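You operate a simulated robot arm through the tools that you are given. There is no shell and no other tool.

Carry out the task below with a simulated robot arm. There is one attempt and no reset: what you move stays moved.

TASK
Pump the latched relief valve to between 6 and 9 bar; an early lift means RESEAT, else PASSED.
Fine: open the trim knob wide, let down to 0.0, shut it again, then unlatch.

The check looks at the end state, three seconds after you hand in, the way a careful person would. Anything else that was tipped, shoved, dropped, spilled or broken makes it a failure.

THE ROBOT
A 7-joint arm with a two-finger parallel gripper, fixed in place. Base frame: the origin is at the foot of the arm, x ahead of it, y to its left, z up; the work surface is at about z = 854. Units: mm, degrees, N and s.
Its first joint turns from -149.0 to 149.0 degrees. Payload 3.43 kg.
The tool frame sits at the grasp point between the pads (the TCP): z along the fingers, y along the line on which they close. The tips reach 30 mm beyond it. Largest opening 94 mm; finger width 28, thickness 10; the body of the gripper, 50 by 96 mm, starts 55 mm behind the TCP.
Orientation is told as [roll, pitch, yaw] about the base's x, y, z axes, in that order, counted from this pose: with the fingers straight down and closing along the base's y, the tool's x points along the base's -x, its y along +y and its z along -z.

THE INTERFACE
- The arm moves only by the tool play_rows. Its argument "plan" is a list of rows, each a list of 2 entries, a list of its own where there are three numbers: the shift along the tool's x, y, z in mm, then the turn, a rotation vector about the tool's x, y, z in degrees. In form: [[[x, y, z], [rx, ry, rz]], ...]. A call has 1 to 20 rows; each row shifts and turns the commanded pose from where the row before left it, along the tool's axes as they then stand. "claw" is the finger opening in mm, from 0 to 94, set as the call begins (left out, the last holds). A row lasts 0.2 s, in which the tool goes at most 50 mm and 8.6 degrees; a call with a longer step from one row to the next is refused whole, and so is a gripper value outside its range. A pose out of reach is approached as far as the arm can. The call stops where the force on the tool passes 90 N (or 10 N more than at its start, if that is more) or the arm is blocked; 0.2 s more then pass. Each finger travels about 45 mm/s and halts on what it meets, pressing with about 31 N; the grip force reading is that of the motor and also rises with nothing between the fingers. The clock runs only during rows and for 0.2 s after the last one: add rows that do not move to give the fingers time. It gives the time, the measured TCP pose, the force on the tool (base axes), the opening and the grip force at its end, in the units of the frame above (readings bear some noise), with the torque about the TCP (base axes, N m) and any sound that the robot's microphone picked up.
- Cameras (640 x 400 px; columns grow to the right, rows downward): "scene" is fixed at [45.8, -645.3, 1454.2]; the picture's right is [0.62, -0.79, 0.00], its down [-0.26, -0.20, -0.94] and it looks along [0.74, 0.58, -0.33] (base axes); focal length 349 px, centre (320, 200). "wrist" rides on the gripper at [76, 14, -102] in the tool frame; the picture's right is [-0.18, 0.98, 0.00], its down [-0.75, -0.14, -0.64] and it looks along [-0.63, -0.12, 0.77] (tool axes); focal length 243 px, centre (320, 200). There is no depth. A picture from a camera that has moved, and an enlarged one, comes with that camera's place and axes in the base frame and with its lens. The place of the scene camera against the robot may be out by one fixed shift of up to 25 mm in any direction.
- get_image(camera): a new picture of that camera. No time passes.
- inspect(camera, box): a new picture of the part [left, top, right, bottom] of that camera's present view, enlarged. No time passes.
- hand_in(): hands the job in; it is judged then, once.

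Nothing tells you positions but the pictures and the camera data. Unless the task says otherwise, let go and move clear before handing in.

The tools are called after "Request:" as name(argument=value, ...) on one line, values as JSON. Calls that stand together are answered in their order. play_rows: Moves the arm, as the interface text tells. Its arguments: {"type":"object","properties":{"plan":{"type":"array"},"claw":{"type":"number"}},"required":["plan"]} The other tools are called the same way: get_image (camera) takes a picture; inspect (camera, box) takes an enlarged picture of a part of a camera's view; hand_in () hands the job in.

At the start:

```text
t: 0.0
ee_pos: [800.2, 576.8, 1213.9]
orientation: [0.1, 0.0, -0.1]
force: [0.2, 0.4, 0.2]
moment: [0.01, 0.01, 0.02]
gripper_width: 94.2
grasp_force: 0.2
```

scene: 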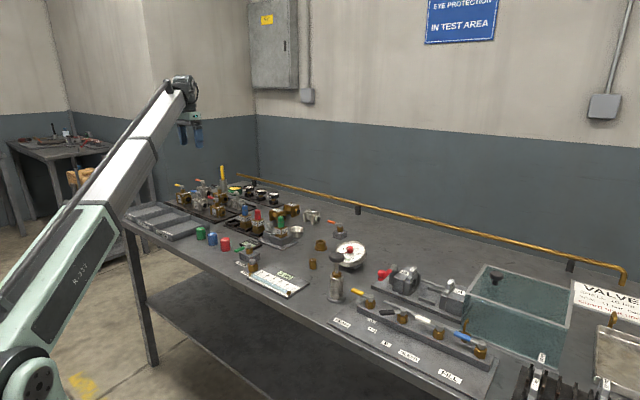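
wrist: 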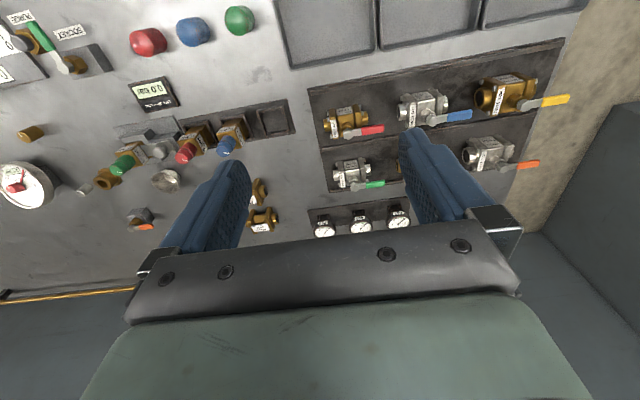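

I see a cluttered valve test bench with a row of test stations, a digital gauge, a pump, and labelled valves. I'll look closely at several parts of the scene before moving anything.

Request:
inspect(camera="scene", box=[320, 220, 520, 400])

Request:
inspect(camera="scene", box=[220, 180, 380, 300])

Request:
inspect(camera="scene", box=[110, 150, 310, 270])

Request:
inspect(camera="scene", box=[480, 240, 640, 400])

Request:
inspect(camera="wrist", box=[0, 0, 320, 240])

Request:
inspect(camera="wrist", box=[300, 0, 600, 240])

```text
2.22 times, centred on (420, 310) of scene
camera zoom: at [45.8, -645.3, 1454.2], right [0.62, -0.79, 0.0], down [-0.26, -0.2, -0.94], along [0.74, 0.58, -0.33], focal length 775 px, centre (98, -44)
```

zoom: 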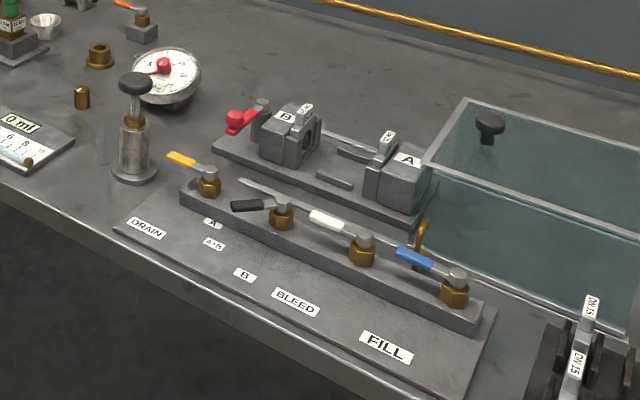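

```text
3.33 times, centred on (300, 240) of scene
camera zoom: at [45.8, -645.3, 1454.2], right [0.62, -0.79, 0.0], down [-0.26, -0.2, -0.94], along [0.74, 0.58, -0.33], focal length 1162 px, centre (387, 67)
```

zoom: 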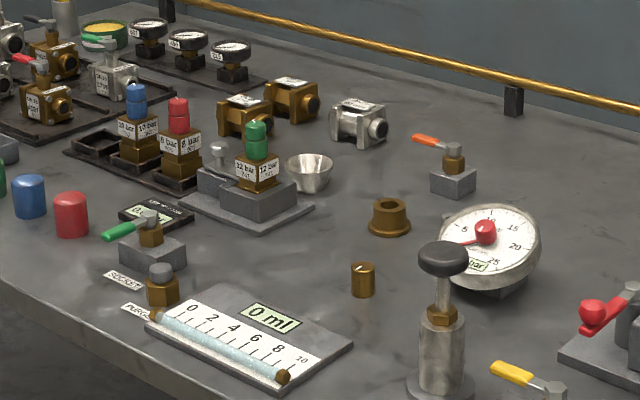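

```text
3.20 times, centred on (210, 210) of scene
camera zoom: at [45.8, -645.3, 1454.2], right [0.62, -0.79, 0.0], down [-0.26, -0.2, -0.94], along [0.74, 0.58, -0.33], focal length 1116 px, centre (672, 168)
```

zoom: 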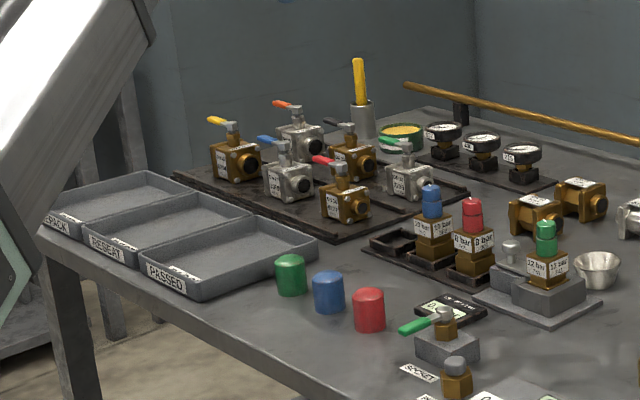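

```text
2.50 times, centred on (560, 320) of scene
camera zoom: at [45.8, -645.3, 1454.2], right [0.62, -0.79, 0.0], down [-0.26, -0.2, -0.94], along [0.74, 0.58, -0.33], focal length 872 px, centre (-280, -100)
```

zoom: 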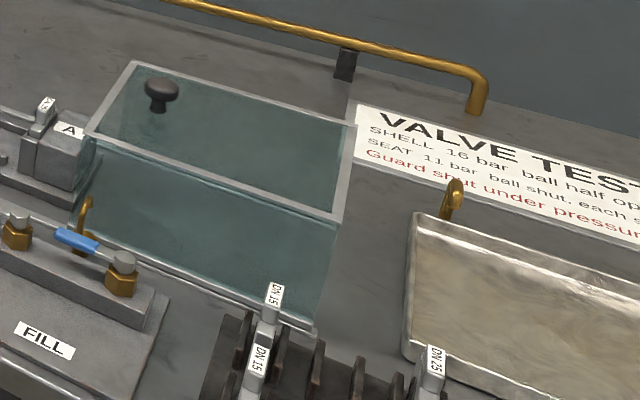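

```text
1.67 times, centred on (160, 120) of wrist
camera zoom: at [726.4, 592.1, 1315.3], right [0.18, 0.98, 0.0], down [0.75, -0.14, 0.64], along [0.63, -0.12, -0.77], focal length 404 px, centre (587, 333)
```

zoom: 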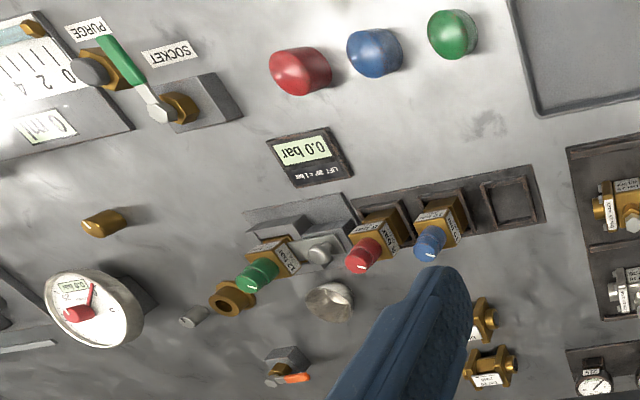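

```text
1.67 times, centred on (450, 120) of wrist
camera zoom: at [726.4, 592.1, 1315.3], right [0.18, 0.98, 0.0], down [0.75, -0.14, 0.64], along [0.63, -0.12, -0.77], focal length 404 px, centre (103, 333)
```

zoom: 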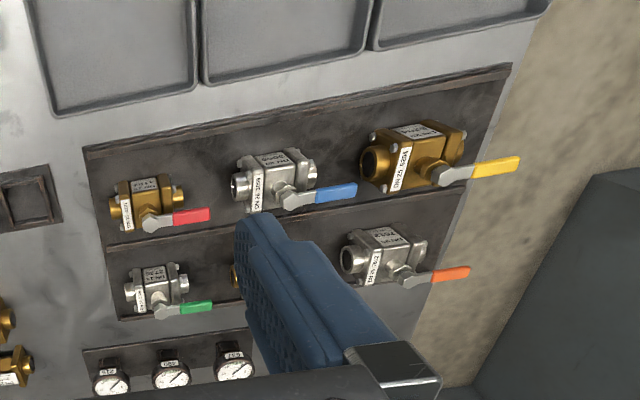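

The green 12 bar relief valve sits on a small latched stand at roughly (890, 200), next to a digital display. I'll move the arm higher over that area for a closer look at the stand, the knobs and the labels.

Request:
play_rows(plan=[[[8.9, -34.4, 8], [0, 0, 0]], [[8.9, -34.4, 8], [0, 0, 0]], [[8.9, -34.4, 8], [0, 0, 0]], [[8.9, -34.4, 8], [0, 0, 0]], [[8.9, -34.4, 8], [0, 0, 0]], [[8.9, -34.4, 8], [0, 0, 0]], [[8.9, -34.4, 8], [0, 0, 0]], [[8.9, -34.4, 8], [0, 0, 0]], [[8.9, -34.4, 8], [0, 0, 0]], [[8.9, -34.4, 8], [0, 0, 0]]])

Request:
get_image(camera="wrist")

Request:
inspect(camera="wrist", box=[200, 80, 440, 230])

Request:
inspect(camera="wrist", box=[0, 40, 240, 230])

```text
t: 2.2
ee_pos: [711.0, 230.7, 1131.2]
orientation: [0.2, 0.0, 0.1]
force: [-0.1, 0.7, -1.0]
moment: [-0.03, 0.01, 0.02]
gripper_width: 93.9
grasp_force: 0.0
```

```text
taken
camera wrist: at [636.5, 246.6, 1232.4], right [0.18, 0.98, 0.0], down [0.75, -0.14, 0.64], along [0.63, -0.12, -0.77], focal length 243 px, centre (320, 200)
```

wrist: 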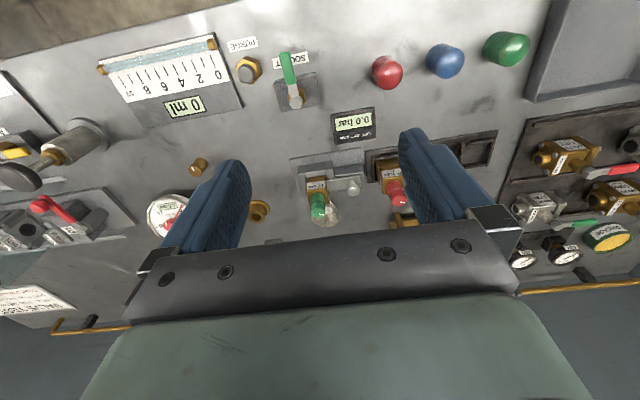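

```text
2.67 times, centred on (320, 155) of wrist
camera zoom: at [636.5, 246.6, 1232.4], right [0.18, 0.98, 0.0], down [0.75, -0.14, 0.64], along [0.63, -0.12, -0.77], focal length 647 px, centre (320, 320)
```

zoom: 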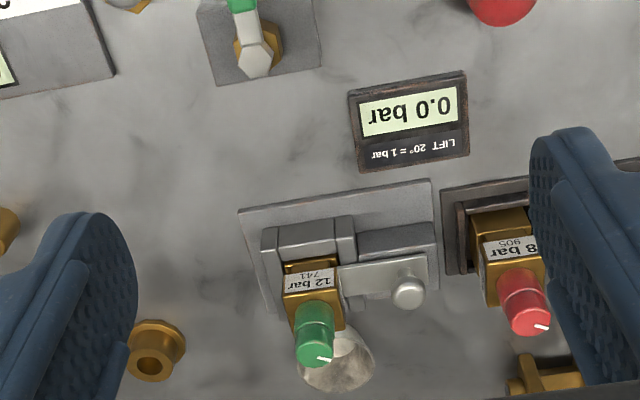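

```text
2.11 times, centred on (120, 135) of wrist
camera zoom: at [636.5, 246.6, 1232.4], right [0.18, 0.98, 0.0], down [0.75, -0.14, 0.64], along [0.63, -0.12, -0.77], focal length 511 px, centre (741, 337)
```

zoom: 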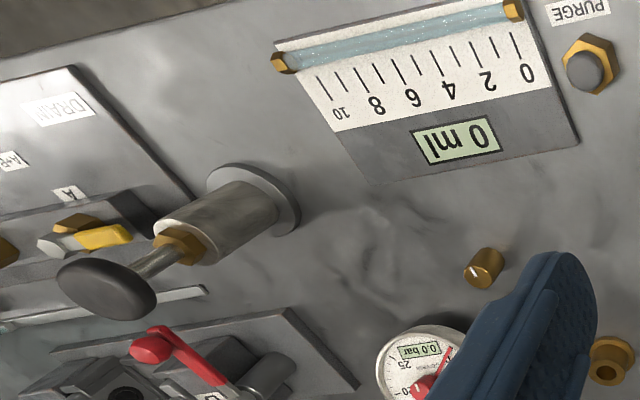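

The stand has a knobbed latch over the 12 bar valve, and there is a brass marked knob, a black-handled pump and a dial gauge. I'll read the sign, labels and gauge in enlarged views before touching anything.

Request:
inspect(camera="scene", box=[560, 270, 640, 320])

Request:
inspect(camera="scene", box=[310, 225, 390, 275])

Request:
inspect(camera="scene", box=[320, 270, 480, 380])

Request:
inspect(camera="scene", box=[255, 205, 325, 250])

Request:
inspect(camera="scene", box=[230, 225, 320, 300])

Request:
inspect(camera="wrist", box=[280, 130, 400, 240])

```text
8.00 times, centred on (600, 295) of scene
camera zoom: at [45.8, -645.3, 1454.2], right [0.62, -0.79, 0.0], down [-0.26, -0.2, -0.94], along [0.74, 0.58, -0.33], focal length 2790 px, centre (-1920, -560)
```

zoom: 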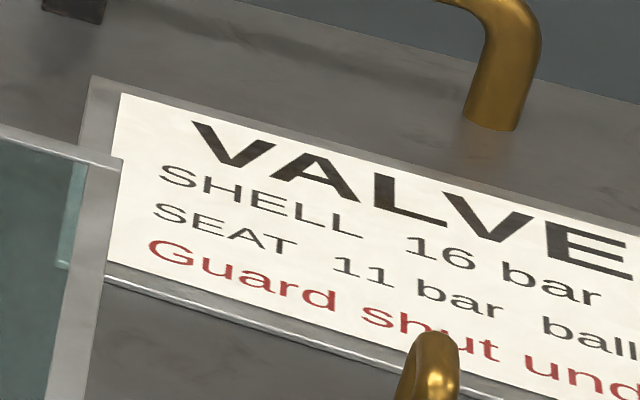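

```text
8.00 times, centred on (350, 250) of scene
camera zoom: at [45.8, -645.3, 1454.2], right [0.62, -0.79, 0.0], down [-0.26, -0.2, -0.94], along [0.74, 0.58, -0.33], focal length 2790 px, centre (80, -200)
```

zoom: 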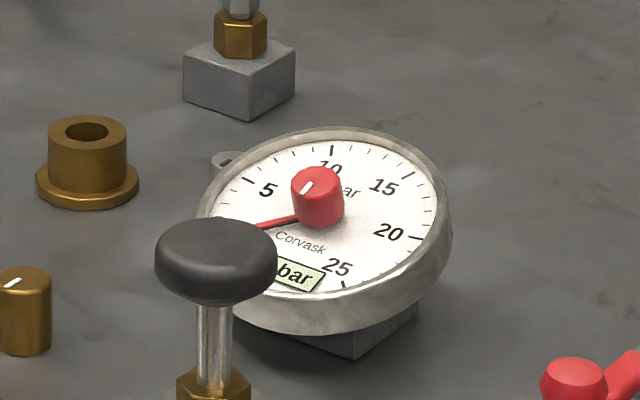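

```text
3.64 times, centred on (400, 325) of scene
camera zoom: at [45.8, -645.3, 1454.2], right [0.62, -0.79, 0.0], down [-0.26, -0.2, -0.94], along [0.74, 0.58, -0.33], focal length 1268 px, centre (29, -254)
```

zoom: 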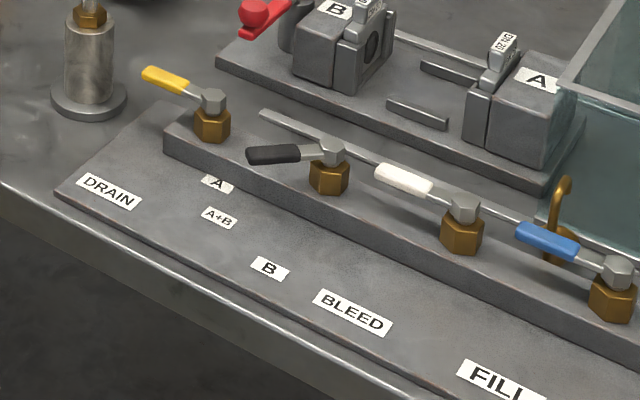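

```text
8.89 times, centred on (290, 228) of scene
camera zoom: at [45.8, -645.3, 1454.2], right [0.62, -0.79, 0.0], down [-0.26, -0.2, -0.94], along [0.74, 0.58, -0.33], focal length 3100 px, centre (587, -44)
```

zoom: 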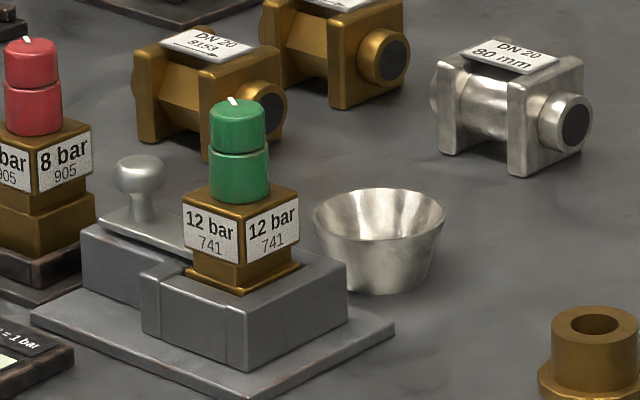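

```text
5.33 times, centred on (275, 262) of scene
camera zoom: at [45.8, -645.3, 1454.2], right [0.62, -0.79, 0.0], down [-0.26, -0.2, -0.94], along [0.74, 0.58, -0.33], focal length 1860 px, centre (560, -133)
```

zoom: 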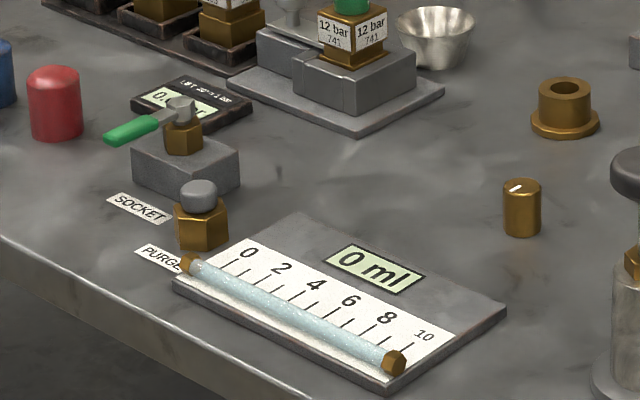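

```text
3.64 times, centred on (340, 185) of wrist
camera zoom: at [636.5, 246.6, 1232.4], right [0.18, 0.98, 0.0], down [0.75, -0.14, 0.64], along [0.63, -0.12, -0.77], focal length 882 px, centre (247, 254)
```

zoom: 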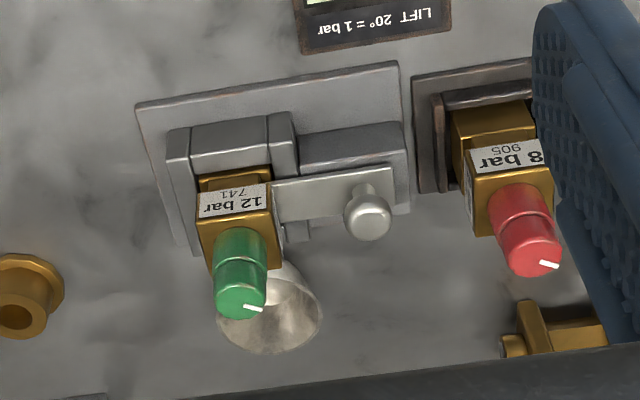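

The latch is a sliding plate with a silver knob, currently engaged against the green valve. Next I'll move over the brass knob, gauge and pump area (about x 830, y -60) to identify the trim knob and read the dial.

Request:
play_rows(plan=[[[8, -37, 0], [0, 0, 0]], [[8, -37, 0], [0, 0, 0]], [[8, -37, 0], [0, 0, 0]], [[8, -37, 0], [0, 0, 0]], [[8, -37, 0], [0, 0, 0]], [[8, -37, 0], [0, 0, 0]], [[0, 0, 0], [0, 0, 0]]])

Request:
get_image(camera="wrist")

Request:
inspect(camera="wrist", box=[200, 60, 420, 230])

Request:
inspect(camera="wrist", box=[0, 0, 220, 230])

Request:
inspect(camera="wrist", box=[320, 0, 560, 150])

```text
t: 3.6
ee_pos: [685.1, 25.3, 1104.0]
orientation: [0.1, -1.3, -0.5]
force: [6.0, -7.2, -9.2]
moment: [0.8, -0.1, 0.54]
gripper_width: 93.9
grasp_force: 0.0
out of reach, approached as far as the arm can: row 1, 2, 3, 4, 5, 6
stopped in row 6: the force on the tool passed its limit at 92 N (the readings are from after the stop); the commanded pose is now the measured one
```

```text
taken
camera wrist: at [607.9, 42.0, 1203.0], right [0.19, 0.98, 0.01], down [0.74, -0.15, 0.66], along [0.65, -0.12, -0.75], focal length 243 px, centre (320, 200)
```

wrist: 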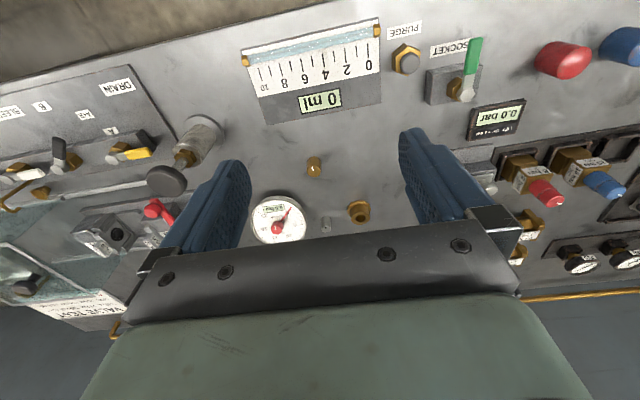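

```text
2.35 times, centred on (310, 145) of wrist
camera zoom: at [607.9, 42.0, 1203.0], right [0.19, 0.98, 0.01], down [0.74, -0.15, 0.66], along [0.65, -0.12, -0.75], focal length 571 px, centre (344, 329)
```

zoom: 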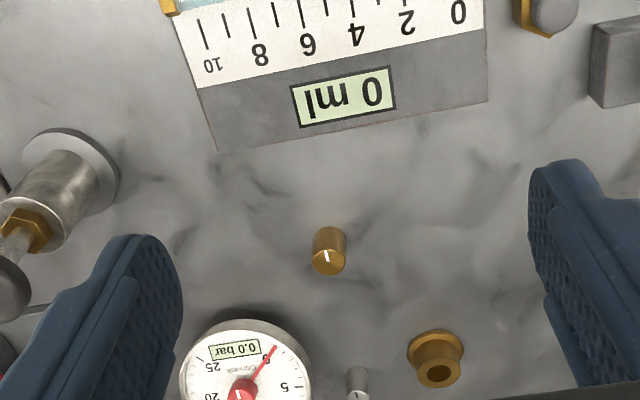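

```text
1.74 times, centred on (110, 115) of wrist
camera zoom: at [607.9, 42.0, 1203.0], right [0.19, 0.98, 0.01], down [0.74, -0.15, 0.66], along [0.65, -0.12, -0.75], focal length 422 px, centre (685, 348)
```

zoom: 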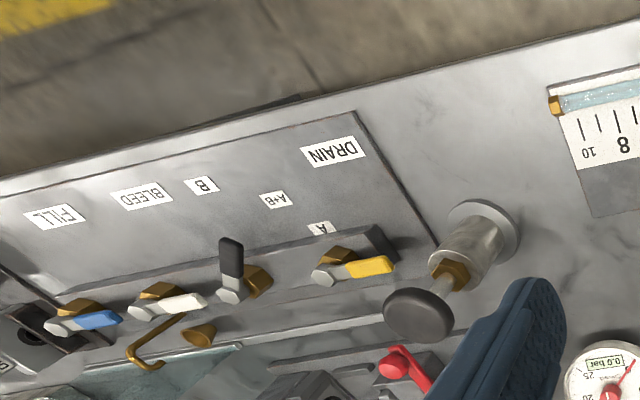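

```text
2.67 times, centred on (440, 75) of wrist
camera zoom: at [607.9, 42.0, 1203.0], right [0.19, 0.98, 0.01], down [0.74, -0.15, 0.66], along [0.65, -0.12, -0.75], focal length 647 px, centre (0, 533)
```

zoom: 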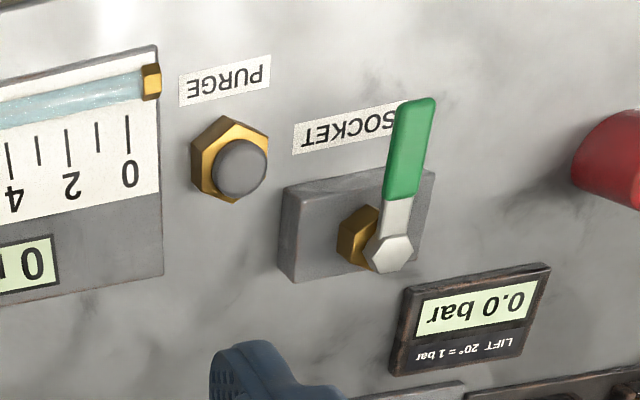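

The motion stopped on force, so I'll check the scene picture for contact before going on.

Request:
get_image(camera="scene")

```text
taken
```

scene: 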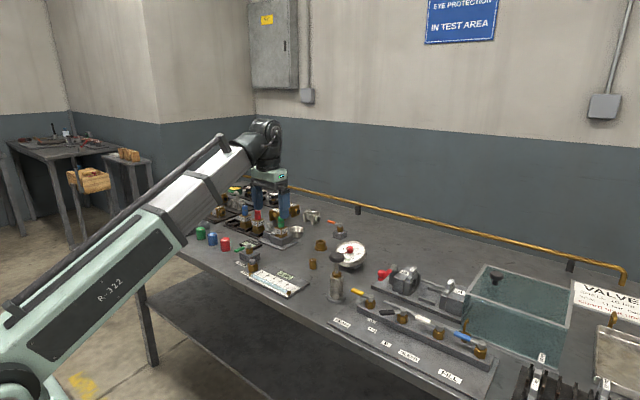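

Nothing was touched; the arm was just at its inner reach limit. I'll back out to a larger radius, straighten the tool, and look closely at the SOCKET valve and PURGE fitting near (730, 193) and (690, 129).

Request:
play_rows(plan=[[[-20, 35, 0], [0, 1.3, -0.5]], [[-20, 35, 0], [0, 0, 0]], [[-15, 35, 0], [0, 0, 0]], [[-10, 35, 20], [0, 0, 0]], [[-10, 35, 20], [0, 0, 0]], [[0, 0, 0], [0, 0, 0]]])

Request:
get_image(camera="wrist")

Request:
inspect(camera="wrist", box=[180, 0, 420, 150])

Request:
inspect(camera="wrist", box=[240, 120, 400, 220])

```text
t: 5.0
ee_pos: [761.4, 200.2, 1064.6]
orientation: [0.1, 0.1, 0.0]
force: [-0.6, 0.7, -0.1]
moment: [-0.03, -0.03, 0.08]
gripper_width: 94.0
grasp_force: 0.1
```

```text
taken
camera wrist: at [687.6, 216.0, 1166.4], right [0.19, 0.98, 0.0], down [0.75, -0.14, 0.64], along [0.63, -0.12, -0.77], focal length 243 px, centre (320, 200)
```

wrist: 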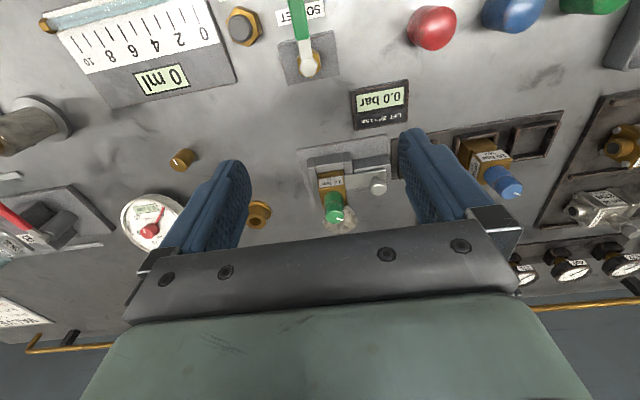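

```text
2.67 times, centred on (300, 75) of wrist
camera zoom: at [687.6, 216.0, 1166.4], right [0.19, 0.98, 0.0], down [0.75, -0.14, 0.64], along [0.63, -0.12, -0.77], focal length 647 px, centre (373, 533)
```

zoom: 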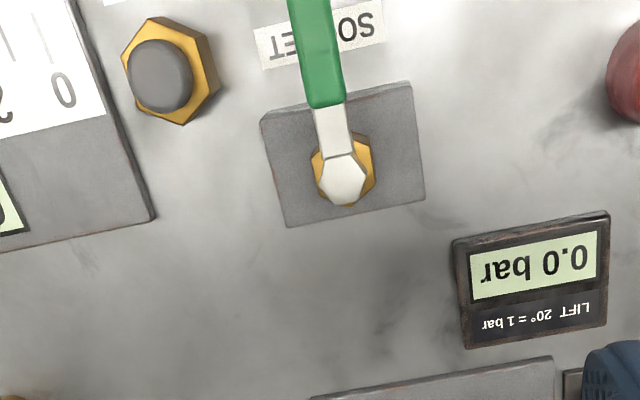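

```text
4.00 times, centred on (320, 170) of wrist
camera zoom: at [687.6, 216.0, 1166.4], right [0.19, 0.98, 0.0], down [0.75, -0.14, 0.64], along [0.63, -0.12, -0.77], focal length 970 px, centre (320, 320)
```

zoom: 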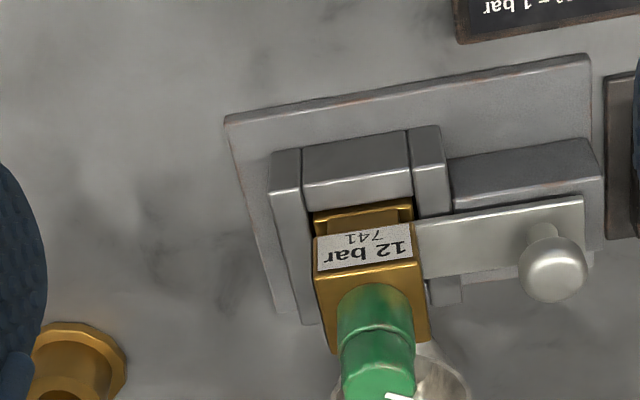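

The green SOCKET lever points toward its label, and the latch plate is fully engaged. Before pumping I want to verify the manifold lever positions and the pump, so I'll travel over to about (820, -280).

Request:
play_rows(plan=[[[-5, -40, -4], [0, 0, 0]], [[-5, -40, -4], [0, 0, 0]], [[-5, -40, -4], [0, 0, 0]], [[-5, -40, -4], [0, 0, 0]], [[-5, -40, -4], [0, 0, 0]], [[-5, -40, -4], [0, 0, 0]], [[-5, -40, -4], [0, 0, 0]], [[-5, -40, -4], [0, 0, 0]], [[-5, -40, -4], [0, 0, 0]], [[-5, -40, -4], [0, 0, 0]], [[0, 0, 0], [0, 0, 0]]])

Request:
get_image(camera="wrist")

Request:
inspect(camera="wrist", box=[60, 0, 400, 200])

Request:
inspect(camera="wrist", box=[240, 0, 520, 180])

```text
t: 7.4
ee_pos: [808.9, -199.7, 1100.0]
orientation: [0.1, 0.1, -0.1]
force: [0.0, -1.2, 0.0]
moment: [0.02, 0.0, 0.01]
gripper_width: 94.2
grasp_force: 0.1
```

```text
taken
camera wrist: at [734.1, -184.7, 1202.1], right [0.19, 0.98, 0.0], down [0.75, -0.14, 0.64], along [0.63, -0.12, -0.77], focal length 243 px, centre (320, 200)
```

wrist: 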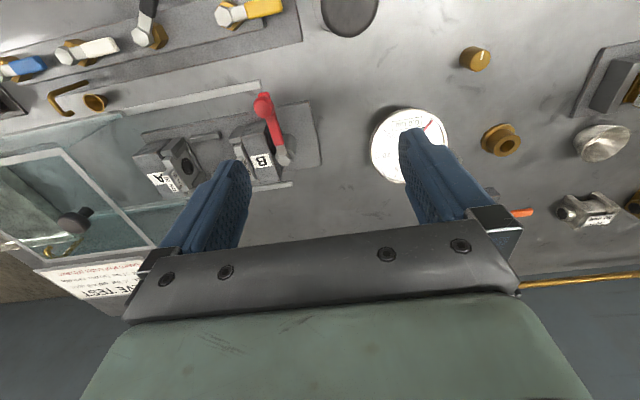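

```text
1.88 times, centred on (230, 100) of wrist
camera zoom: at [734.1, -184.7, 1202.1], right [0.19, 0.98, 0.0], down [0.75, -0.14, 0.64], along [0.63, -0.12, -0.77], focal length 457 px, centre (489, 388)
```

zoom: 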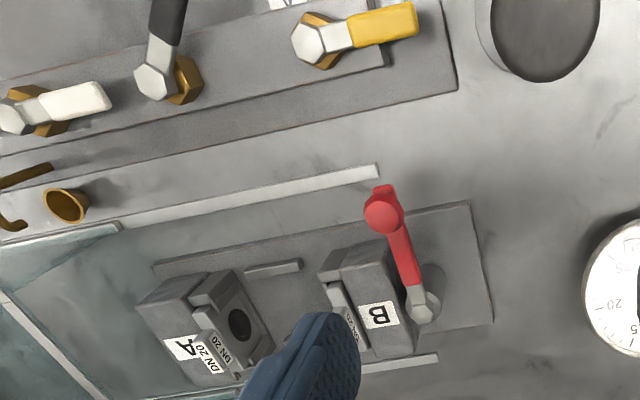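

```text
2.22 times, centred on (380, 90) of wrist
camera zoom: at [734.1, -184.7, 1202.1], right [0.19, 0.98, 0.0], down [0.75, -0.14, 0.64], along [0.63, -0.12, -0.77], focal length 539 px, centre (187, 444)
```

zoom: 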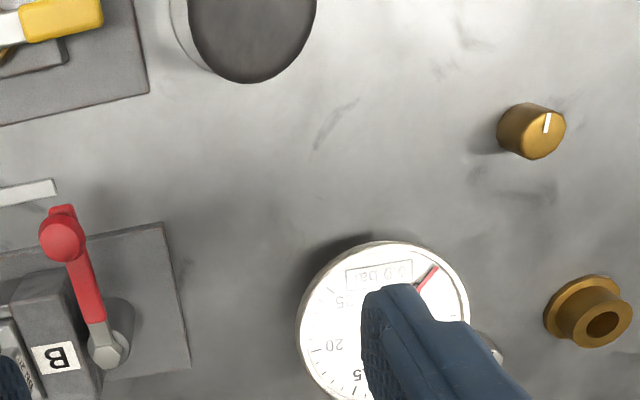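

The manifold drain, bleed and fill levers point sideways (shut, not toward their labels). The pump handle is a black mushroom knob near (750, -170, 960). I'll look at it more closely from another viewpoint to pin down its position.

Request:
play_rows(plan=[[[21, 12.5, 10], [0, 0, 0]], [[21, 12.5, 10], [0, 0, 0]], [[21, 12.5, 10], [0, 0, 0]], [[21, 12.5, 10], [0, 0, 0]], [[0, 0, 0], [0, 0, 0]]])

Request:
get_image(camera="wrist")

Request:
inspect(camera="wrist", box=[240, 20, 400, 120])

Request:
inspect(camera="scene", box=[310, 240, 370, 310])

Request:
inspect(camera="wrist", box=[60, 0, 240, 120])

```text
t: 8.6
ee_pos: [724.2, -147.3, 1064.0]
orientation: [0.1, 0.2, -0.1]
force: [-0.4, 0.9, -0.2]
moment: [0.03, 0.02, -0.02]
gripper_width: 93.9
grasp_force: 0.0
```

```text
taken
camera wrist: at [650.3, -132.8, 1165.6], right [0.19, 0.98, 0.0], down [0.75, -0.14, 0.64], along [0.63, -0.12, -0.77], focal length 243 px, centre (320, 200)
```

wrist: 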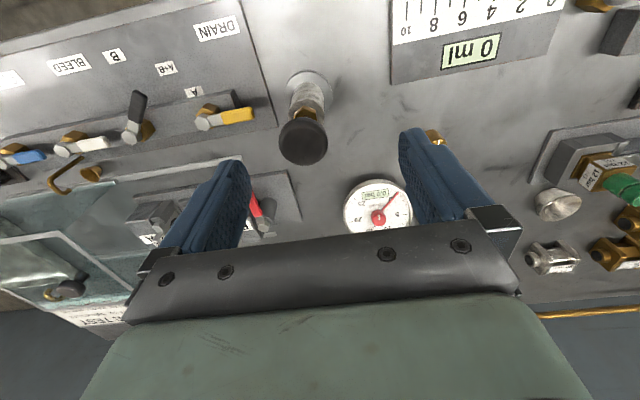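

```text
4.00 times, centred on (320, 70) of wrist
camera zoom: at [650.3, -132.8, 1165.6], right [0.19, 0.98, 0.0], down [0.75, -0.14, 0.64], along [0.63, -0.12, -0.77], focal length 970 px, centre (320, 720)
```

zoom: 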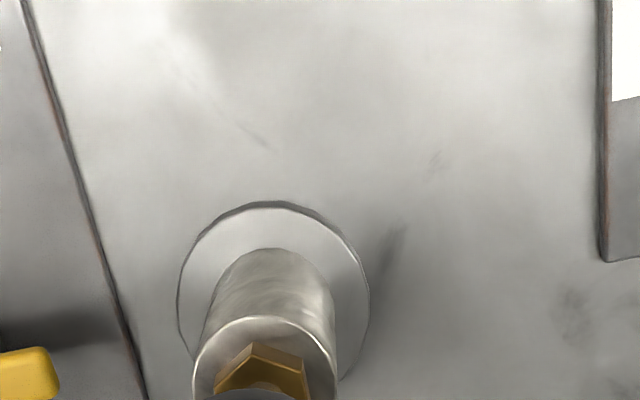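

```text
5.71 times, centred on (340, 275) of scene
camera zoom: at [45.8, -645.3, 1454.2], right [0.62, -0.79, 0.0], down [-0.26, -0.2, -0.94], along [0.74, 0.58, -0.33], focal length 1993 px, centre (206, -229)
```

zoom: 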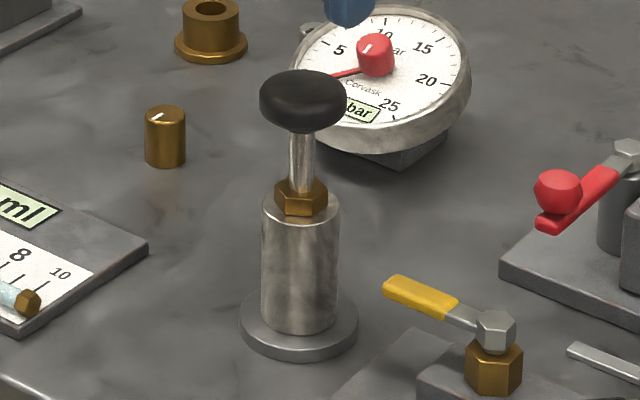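

```text
3.33 times, centred on (150, 60) of wrist
camera zoom: at [650.3, -132.8, 1165.6], right [0.19, 0.98, 0.0], down [0.75, -0.14, 0.64], along [0.63, -0.12, -0.77], focal length 809 px, centre (887, 667)
```

zoom: 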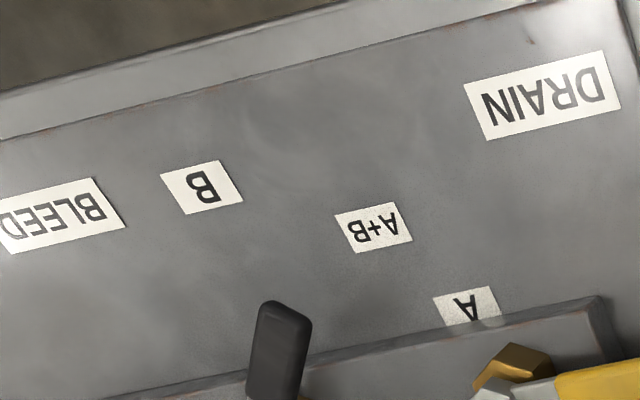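

The pump axis is at about (739, -165) with the handle top near z 990. I'll close the fingers, position over the handle, and then press gently.

Request:
play_rows(plan=[[[-7.5, -9, 0], [0, 0, 0]], [[-7.5, -9, 0], [0, 0, 0]], [[0, 0, 10], [0, 0, 0]], [[0, 0, 5], [0, 0, 0]], [[0, 0, 0], [0, 0, 0]], [[0, 0, 0], [0, 0, 0]], [[0, 0, 0], [0, 0, 0]]], claw=0)

Request:
get_image(camera="wrist")

Request:
inspect(camera="scene", box=[300, 200, 400, 310])

```text
t: 10.2
ee_pos: [740.4, -167.4, 1047.6]
orientation: [0.1, 0.0, 0.0]
force: [-0.4, 0.0, 0.2]
moment: [0.0, 0.01, -0.01]
gripper_width: 0.0
grasp_force: 31.0
```

```text
taken
camera wrist: at [664.9, -151.0, 1149.8], right [0.19, 0.98, 0.0], down [0.75, -0.14, 0.64], along [0.63, -0.12, -0.77], focal length 243 px, centre (320, 200)
```

wrist: 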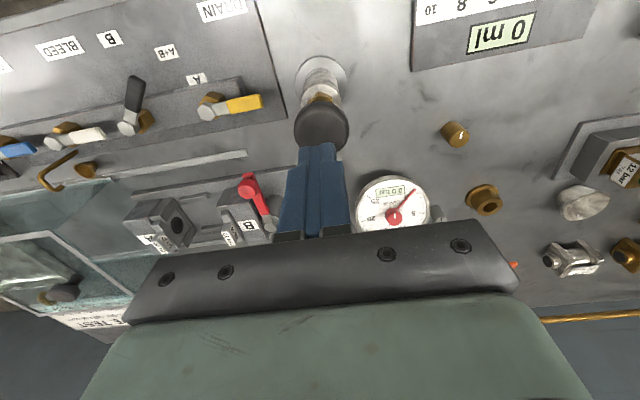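

```text
3.64 times, centred on (350, 255) of scene
camera zoom: at [45.8, -645.3, 1454.2], right [0.62, -0.79, 0.0], down [-0.26, -0.2, -0.94], along [0.74, 0.58, -0.33], focal length 1268 px, centre (211, 0)
```

zoom: 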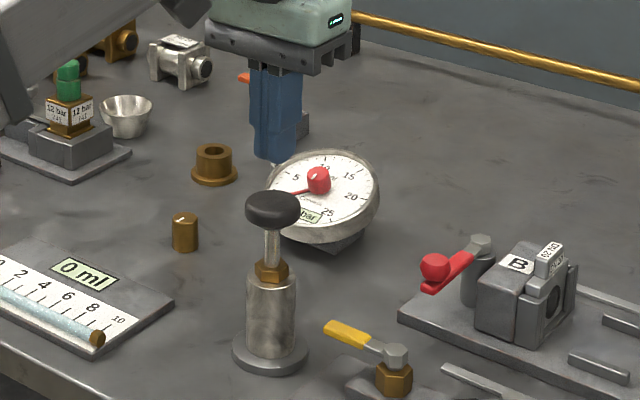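

The handle is centred at about (736, -164) with the top near z 990. I'll nudge over it, descend to contact and press about 10 mm to see what the gauge does.

Request:
play_rows(plan=[[[4, 3.4, 0], [0, 0, 0]], [[0, 0, 10], [0, 0, 0]], [[0, 0, 10], [0, 0, 0]], [[0, 0, 4], [0, 0, 0]], [[0, 0, 4], [0, 0, 0]], [[0, 0, 3], [0, 0, 0]], [[0, 0, 0], [0, 0, 0]]])

Request:
inspect(camera="scene", box=[300, 200, 400, 310])

Request:
get_image(camera="wrist")

```text
t: 11.8
ee_pos: [736.1, -163.5, 1018.5]
orientation: [0.1, 0.1, -0.1]
force: [0.3, -0.9, 0.7]
moment: [-0.02, 0.01, 0.01]
gripper_width: 0.0
grasp_force: 31.3
```

```text
3.64 times, centred on (350, 255) of scene
camera zoom: at [45.8, -645.3, 1454.2], right [0.62, -0.79, 0.0], down [-0.26, -0.2, -0.94], along [0.74, 0.58, -0.33], focal length 1268 px, centre (211, 0)
```

zoom: 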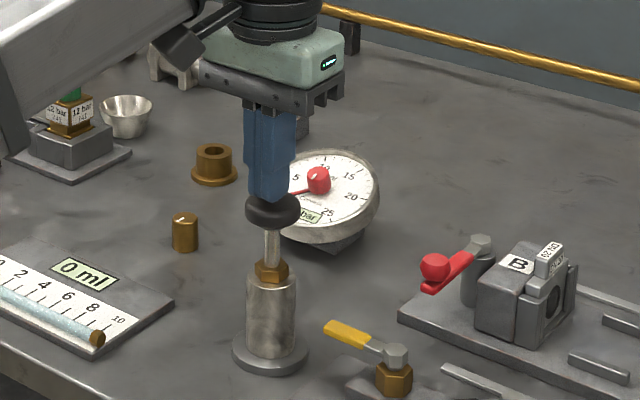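

```text
taken
camera wrist: at [661.3, -148.7, 1119.6], right [0.19, 0.98, 0.0], down [0.75, -0.14, 0.64], along [0.63, -0.12, -0.77], focal length 243 px, centre (320, 200)
```

wrist: 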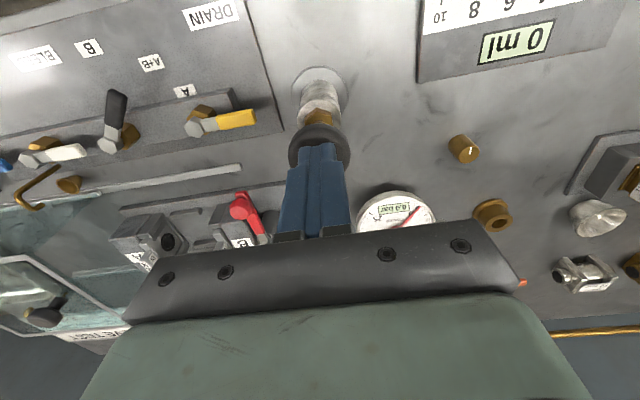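

The tips are just above the handle with no load yet. I'll press about 10 mm and check the gauge.

Request:
play_rows(plan=[[[0, 0, 3], [0, 0, 0]], [[0, 0, 3], [0, 0, 0]], [[0, 0, 3], [0, 0, 0]], [[0, 0, 3], [0, 0, 0]], [[0, 0, 0], [0, 0, 0]]])

Request:
inspect(camera="scene", box=[300, 200, 400, 310])

Request:
inspect(camera="wrist", box=[340, 170, 440, 240])

```text
t: 13.0
ee_pos: [736.4, -162.2, 1005.8]
orientation: [0.1, 0.0, -0.1]
force: [-1.4, -1.1, 2.3]
moment: [-0.08, 0.01, 0.03]
gripper_width: 0.0
grasp_force: 31.1
```

```text
3.64 times, centred on (350, 255) of scene
camera zoom: at [45.8, -645.3, 1454.2], right [0.62, -0.79, 0.0], down [-0.26, -0.2, -0.94], along [0.74, 0.58, -0.33], focal length 1268 px, centre (211, 0)
```

zoom: 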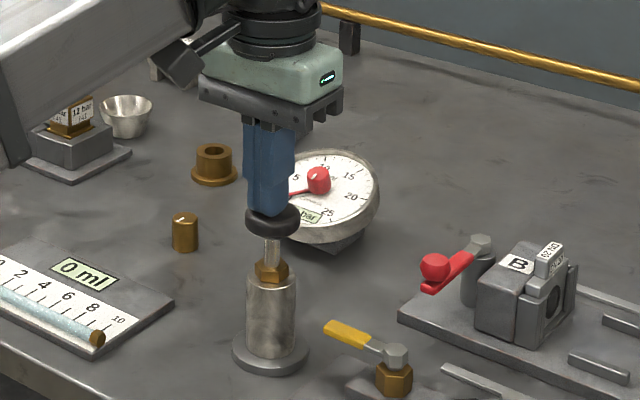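

```text
5.71 times, centred on (390, 205) of wrist
camera zoom: at [661.3, -148.1, 1107.6], right [0.19, 0.98, 0.0], down [0.75, -0.14, 0.64], along [0.63, -0.12, -0.77], focal length 1386 px, centre (-80, 171)
```

zoom: 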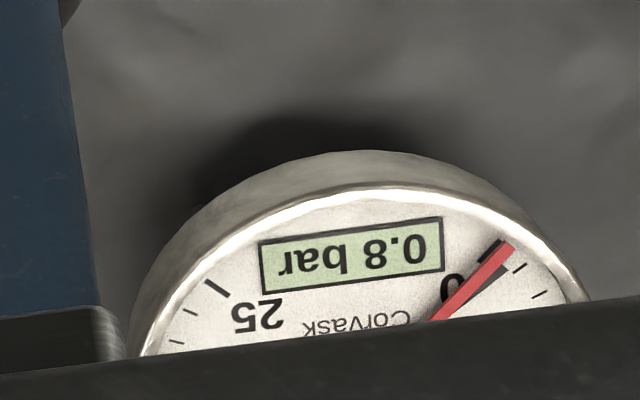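

The gauge reads 0.8 bar after about 9 mm of stroke, with little force. I'll finish this stroke slowly and watch the reading.

Request:
play_rows(plan=[[[0, 0, 3], [0, 0, 0]], [[0, 0, 3], [0, 0, 0]], [[0, 0, 3], [0, 0, 0]], [[0, 0, 3], [0, 0, 0]], [[0, 0, 0], [0, 0, 0]]])

Request:
inspect(camera="wrist", box=[340, 150, 440, 240])

Request:
inspect(camera="scene", box=[300, 200, 400, 310])

Request:
inspect(camera="scene", box=[220, 210, 320, 290])

```text
t: 14.2
ee_pos: [736.6, -163.6, 994.2]
orientation: [0.1, 0.1, -0.1]
force: [-2.5, -1.1, 5.2]
moment: [-0.06, 0.02, -0.02]
gripper_width: 0.2
grasp_force: 30.7
```

```text
4.44 times, centred on (390, 195) of wrist
camera zoom: at [661.7, -148.0, 1095.6], right [0.19, 0.98, 0.0], down [0.75, -0.14, 0.64], along [0.63, -0.12, -0.77], focal length 1078 px, centre (9, 222)
```

zoom: 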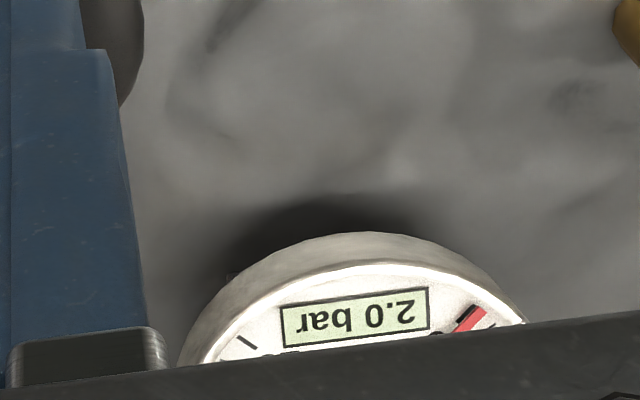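

```text
3.64 times, centred on (350, 255) of scene
camera zoom: at [45.8, -645.3, 1454.2], right [0.62, -0.79, 0.0], down [-0.26, -0.2, -0.94], along [0.74, 0.58, -0.33], focal length 1268 px, centre (211, 0)
```

zoom: 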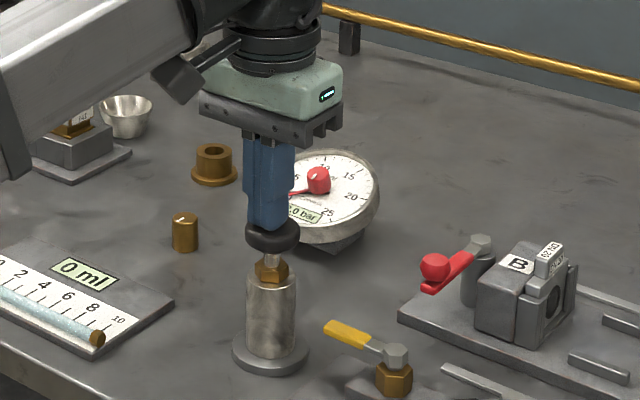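

```text
5.00 times, centred on (270, 250) of scene
camera zoom: at [45.8, -645.3, 1454.2], right [0.62, -0.79, 0.0], down [-0.26, -0.2, -0.94], along [0.74, 0.58, -0.33], focal length 1744 px, centre (570, -50)
```

zoom: 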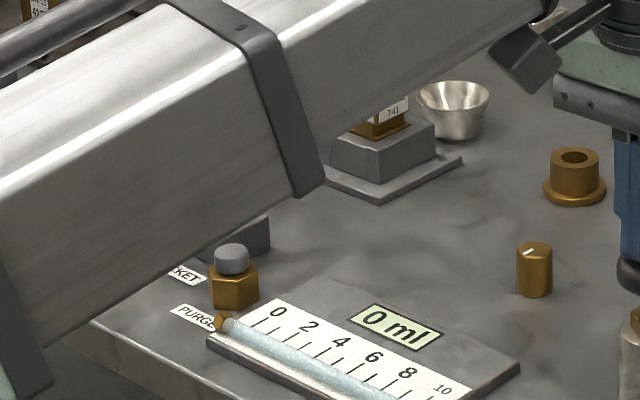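

The reading is 2.0 bar and rises about 0.1 bar per mm. I'll finish the stroke by a few more millimetres, then lift and see whether the handle springs back and the pressure holds.

Request:
play_rows(plan=[[[0, 0, 3], [0, 0, 0]], [[0, 0, 2], [0, 0, 0]], [[0, 0, 0], [0, 0, 0]], [[0, 0, -10], [0, 0, 0]], [[0, 0, -10], [0, 0, 0]], [[0, 0, -10], [0, 0, 0]], [[0, 0, 0], [0, 0, 0]]])

Request:
get_image(camera="wrist")

Request:
inspect(camera="wrist", box=[340, 150, 440, 240])

Request:
inspect(camera="scene", box=[300, 200, 400, 310])

```text
t: 15.8
ee_pos: [735.5, -164.7, 1018.0]
orientation: [0.1, 0.0, -0.1]
force: [0.0, -0.2, 0.0]
moment: [-0.01, 0.0, 0.0]
gripper_width: 0.0
grasp_force: 30.6
```

```text
taken
camera wrist: at [661.3, -149.0, 1120.2], right [0.19, 0.98, 0.0], down [0.75, -0.14, 0.64], along [0.63, -0.12, -0.77], focal length 243 px, centre (320, 200)
```

wrist: 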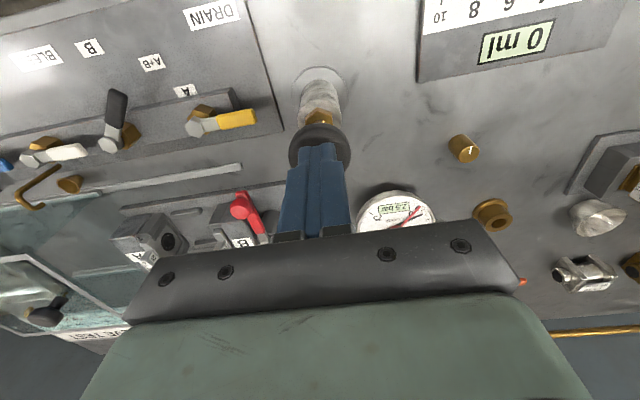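

```text
4.44 times, centred on (390, 195) of wrist
camera zoom: at [661.3, -149.0, 1120.2], right [0.19, 0.98, 0.0], down [0.75, -0.14, 0.64], along [0.63, -0.12, -0.77], focal length 1078 px, centre (9, 222)
```

zoom: 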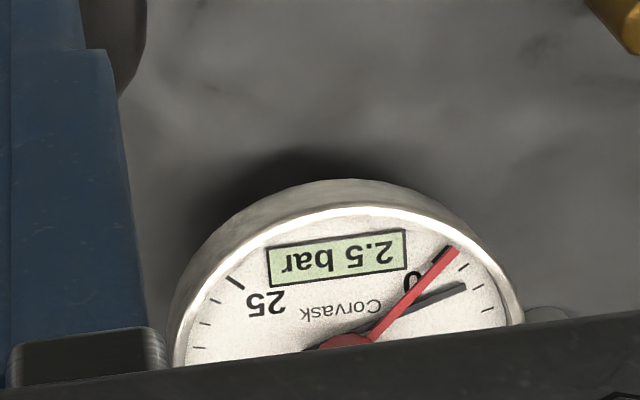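

```text
3.64 times, centred on (350, 255) of scene
camera zoom: at [45.8, -645.3, 1454.2], right [0.62, -0.79, 0.0], down [-0.26, -0.2, -0.94], along [0.74, 0.58, -0.33], focal length 1268 px, centre (211, 0)
```

zoom: 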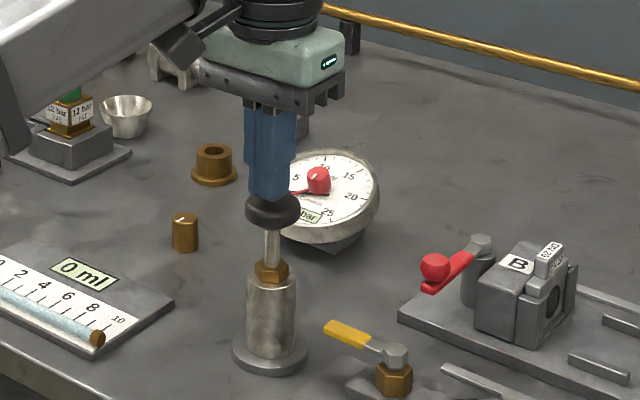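

The handle springs back and 2.5 bar is held. I'll make a second stroke of the same length and check the reading and any sound.

Request:
play_rows(plan=[[[0, 0, 6], [0, 0, 0]], [[0, 0, 6], [0, 0, 0]], [[0, 0, 6], [0, 0, 0]], [[0, 0, 6], [0, 0, 0]], [[0, 0, 5], [0, 0, 0]], [[0, 0, 0], [0, 0, 0]]])

Request:
play_rows(plan=[[[0, 0, -10], [0, 0, 0]], [[0, 0, -10], [0, 0, 0]], [[0, 0, -9], [0, 0, 0]], [[0, 0, 0], [0, 0, 0]]])

Request:
inspect(camera="wrist", box=[340, 150, 440, 240])

Request:
get_image(camera="scene")

```text
t: 17.2
ee_pos: [736.4, -164.4, 991.6]
orientation: [0.1, 0.1, -0.2]
force: [-1.7, 0.0, 7.7]
moment: [-0.03, 0.04, -0.06]
gripper_width: 0.0
grasp_force: 30.0
```

```text
t: 18.2
ee_pos: [736.1, -164.4, 1018.8]
orientation: [0.1, 0.1, -0.1]
force: [0.9, 0.3, 0.0]
moment: [-0.02, -0.03, 0.0]
gripper_width: 0.1
grasp_force: 30.9
```

```text
4.44 times, centred on (390, 195) of wrist
camera zoom: at [661.5, -148.8, 1120.2], right [0.19, 0.98, 0.0], down [0.75, -0.14, 0.64], along [0.63, -0.12, -0.77], focal length 1078 px, centre (9, 222)
```

zoom: 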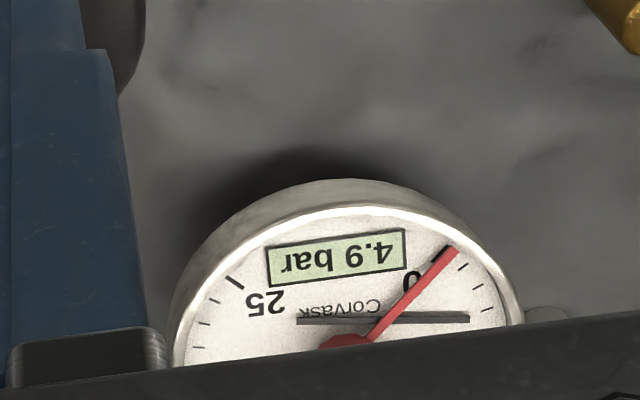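

```text
taken
```

scene: 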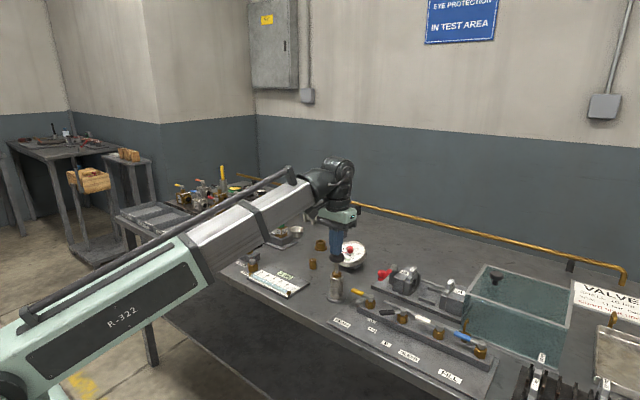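

Now 4.9 bar with no sound so far. The third stroke I'll do in portions, watching for a lift.

Request:
play_rows(plan=[[[0, 0, 6], [0, 0, 0]], [[0, 0, 4], [0, 0, 0]], [[0, 0, 3], [0, 0, 0]], [[0, 0, 3], [0, 0, 0]], [[0, 0, 0], [0, 0, 0]]])

Request:
inspect(camera="wrist", box=[340, 150, 440, 240])

Request:
play_rows(plan=[[[0, 0, 4], [0, 0, 0]], [[0, 0, 4], [0, 0, 0]], [[0, 0, 3], [0, 0, 0]], [[0, 0, 0], [0, 0, 0]]])

Request:
inspect(camera="wrist", box=[340, 150, 440, 240])

```text
t: 19.4
ee_pos: [737.1, -164.0, 1002.6]
orientation: [0.0, 0.0, -0.1]
force: [1.3, -0.5, 4.3]
moment: [-0.01, -0.05, -0.05]
gripper_width: 0.2
grasp_force: 30.8
```

```text
4.44 times, centred on (390, 195) of wrist
camera zoom: at [661.5, -148.4, 1103.9], right [0.19, 0.98, 0.0], down [0.75, -0.14, 0.64], along [0.63, -0.12, -0.77], focal length 1078 px, centre (9, 222)
```

zoom: 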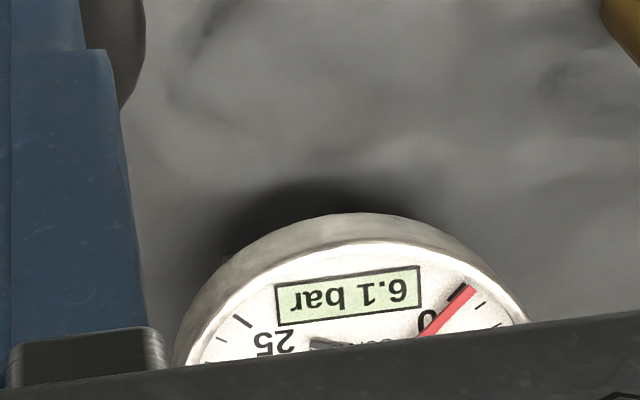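

```text
t: 20.4
ee_pos: [736.6, -162.8, 990.7]
orientation: [0.2, 0.1, -0.1]
force: [-3.2, -1.2, 7.4]
moment: [-0.04, 0.07, -0.03]
gripper_width: 0.2
grasp_force: 31.0
```

```text
4.44 times, centred on (390, 195) of wrist
camera zoom: at [661.9, -148.4, 1092.6], right [0.19, 0.98, 0.0], down [0.75, -0.14, 0.64], along [0.63, -0.12, -0.77], focal length 1078 px, centre (9, 222)
```

zoom: 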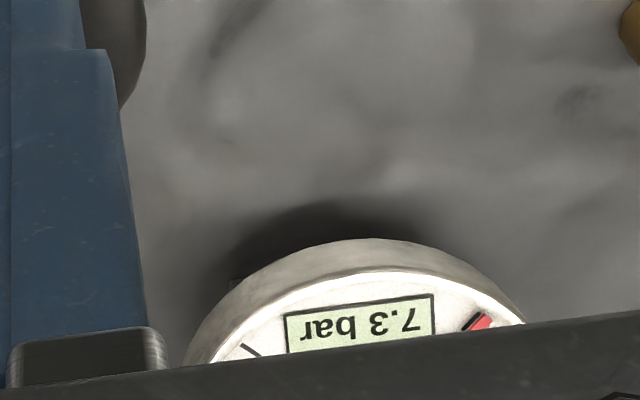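

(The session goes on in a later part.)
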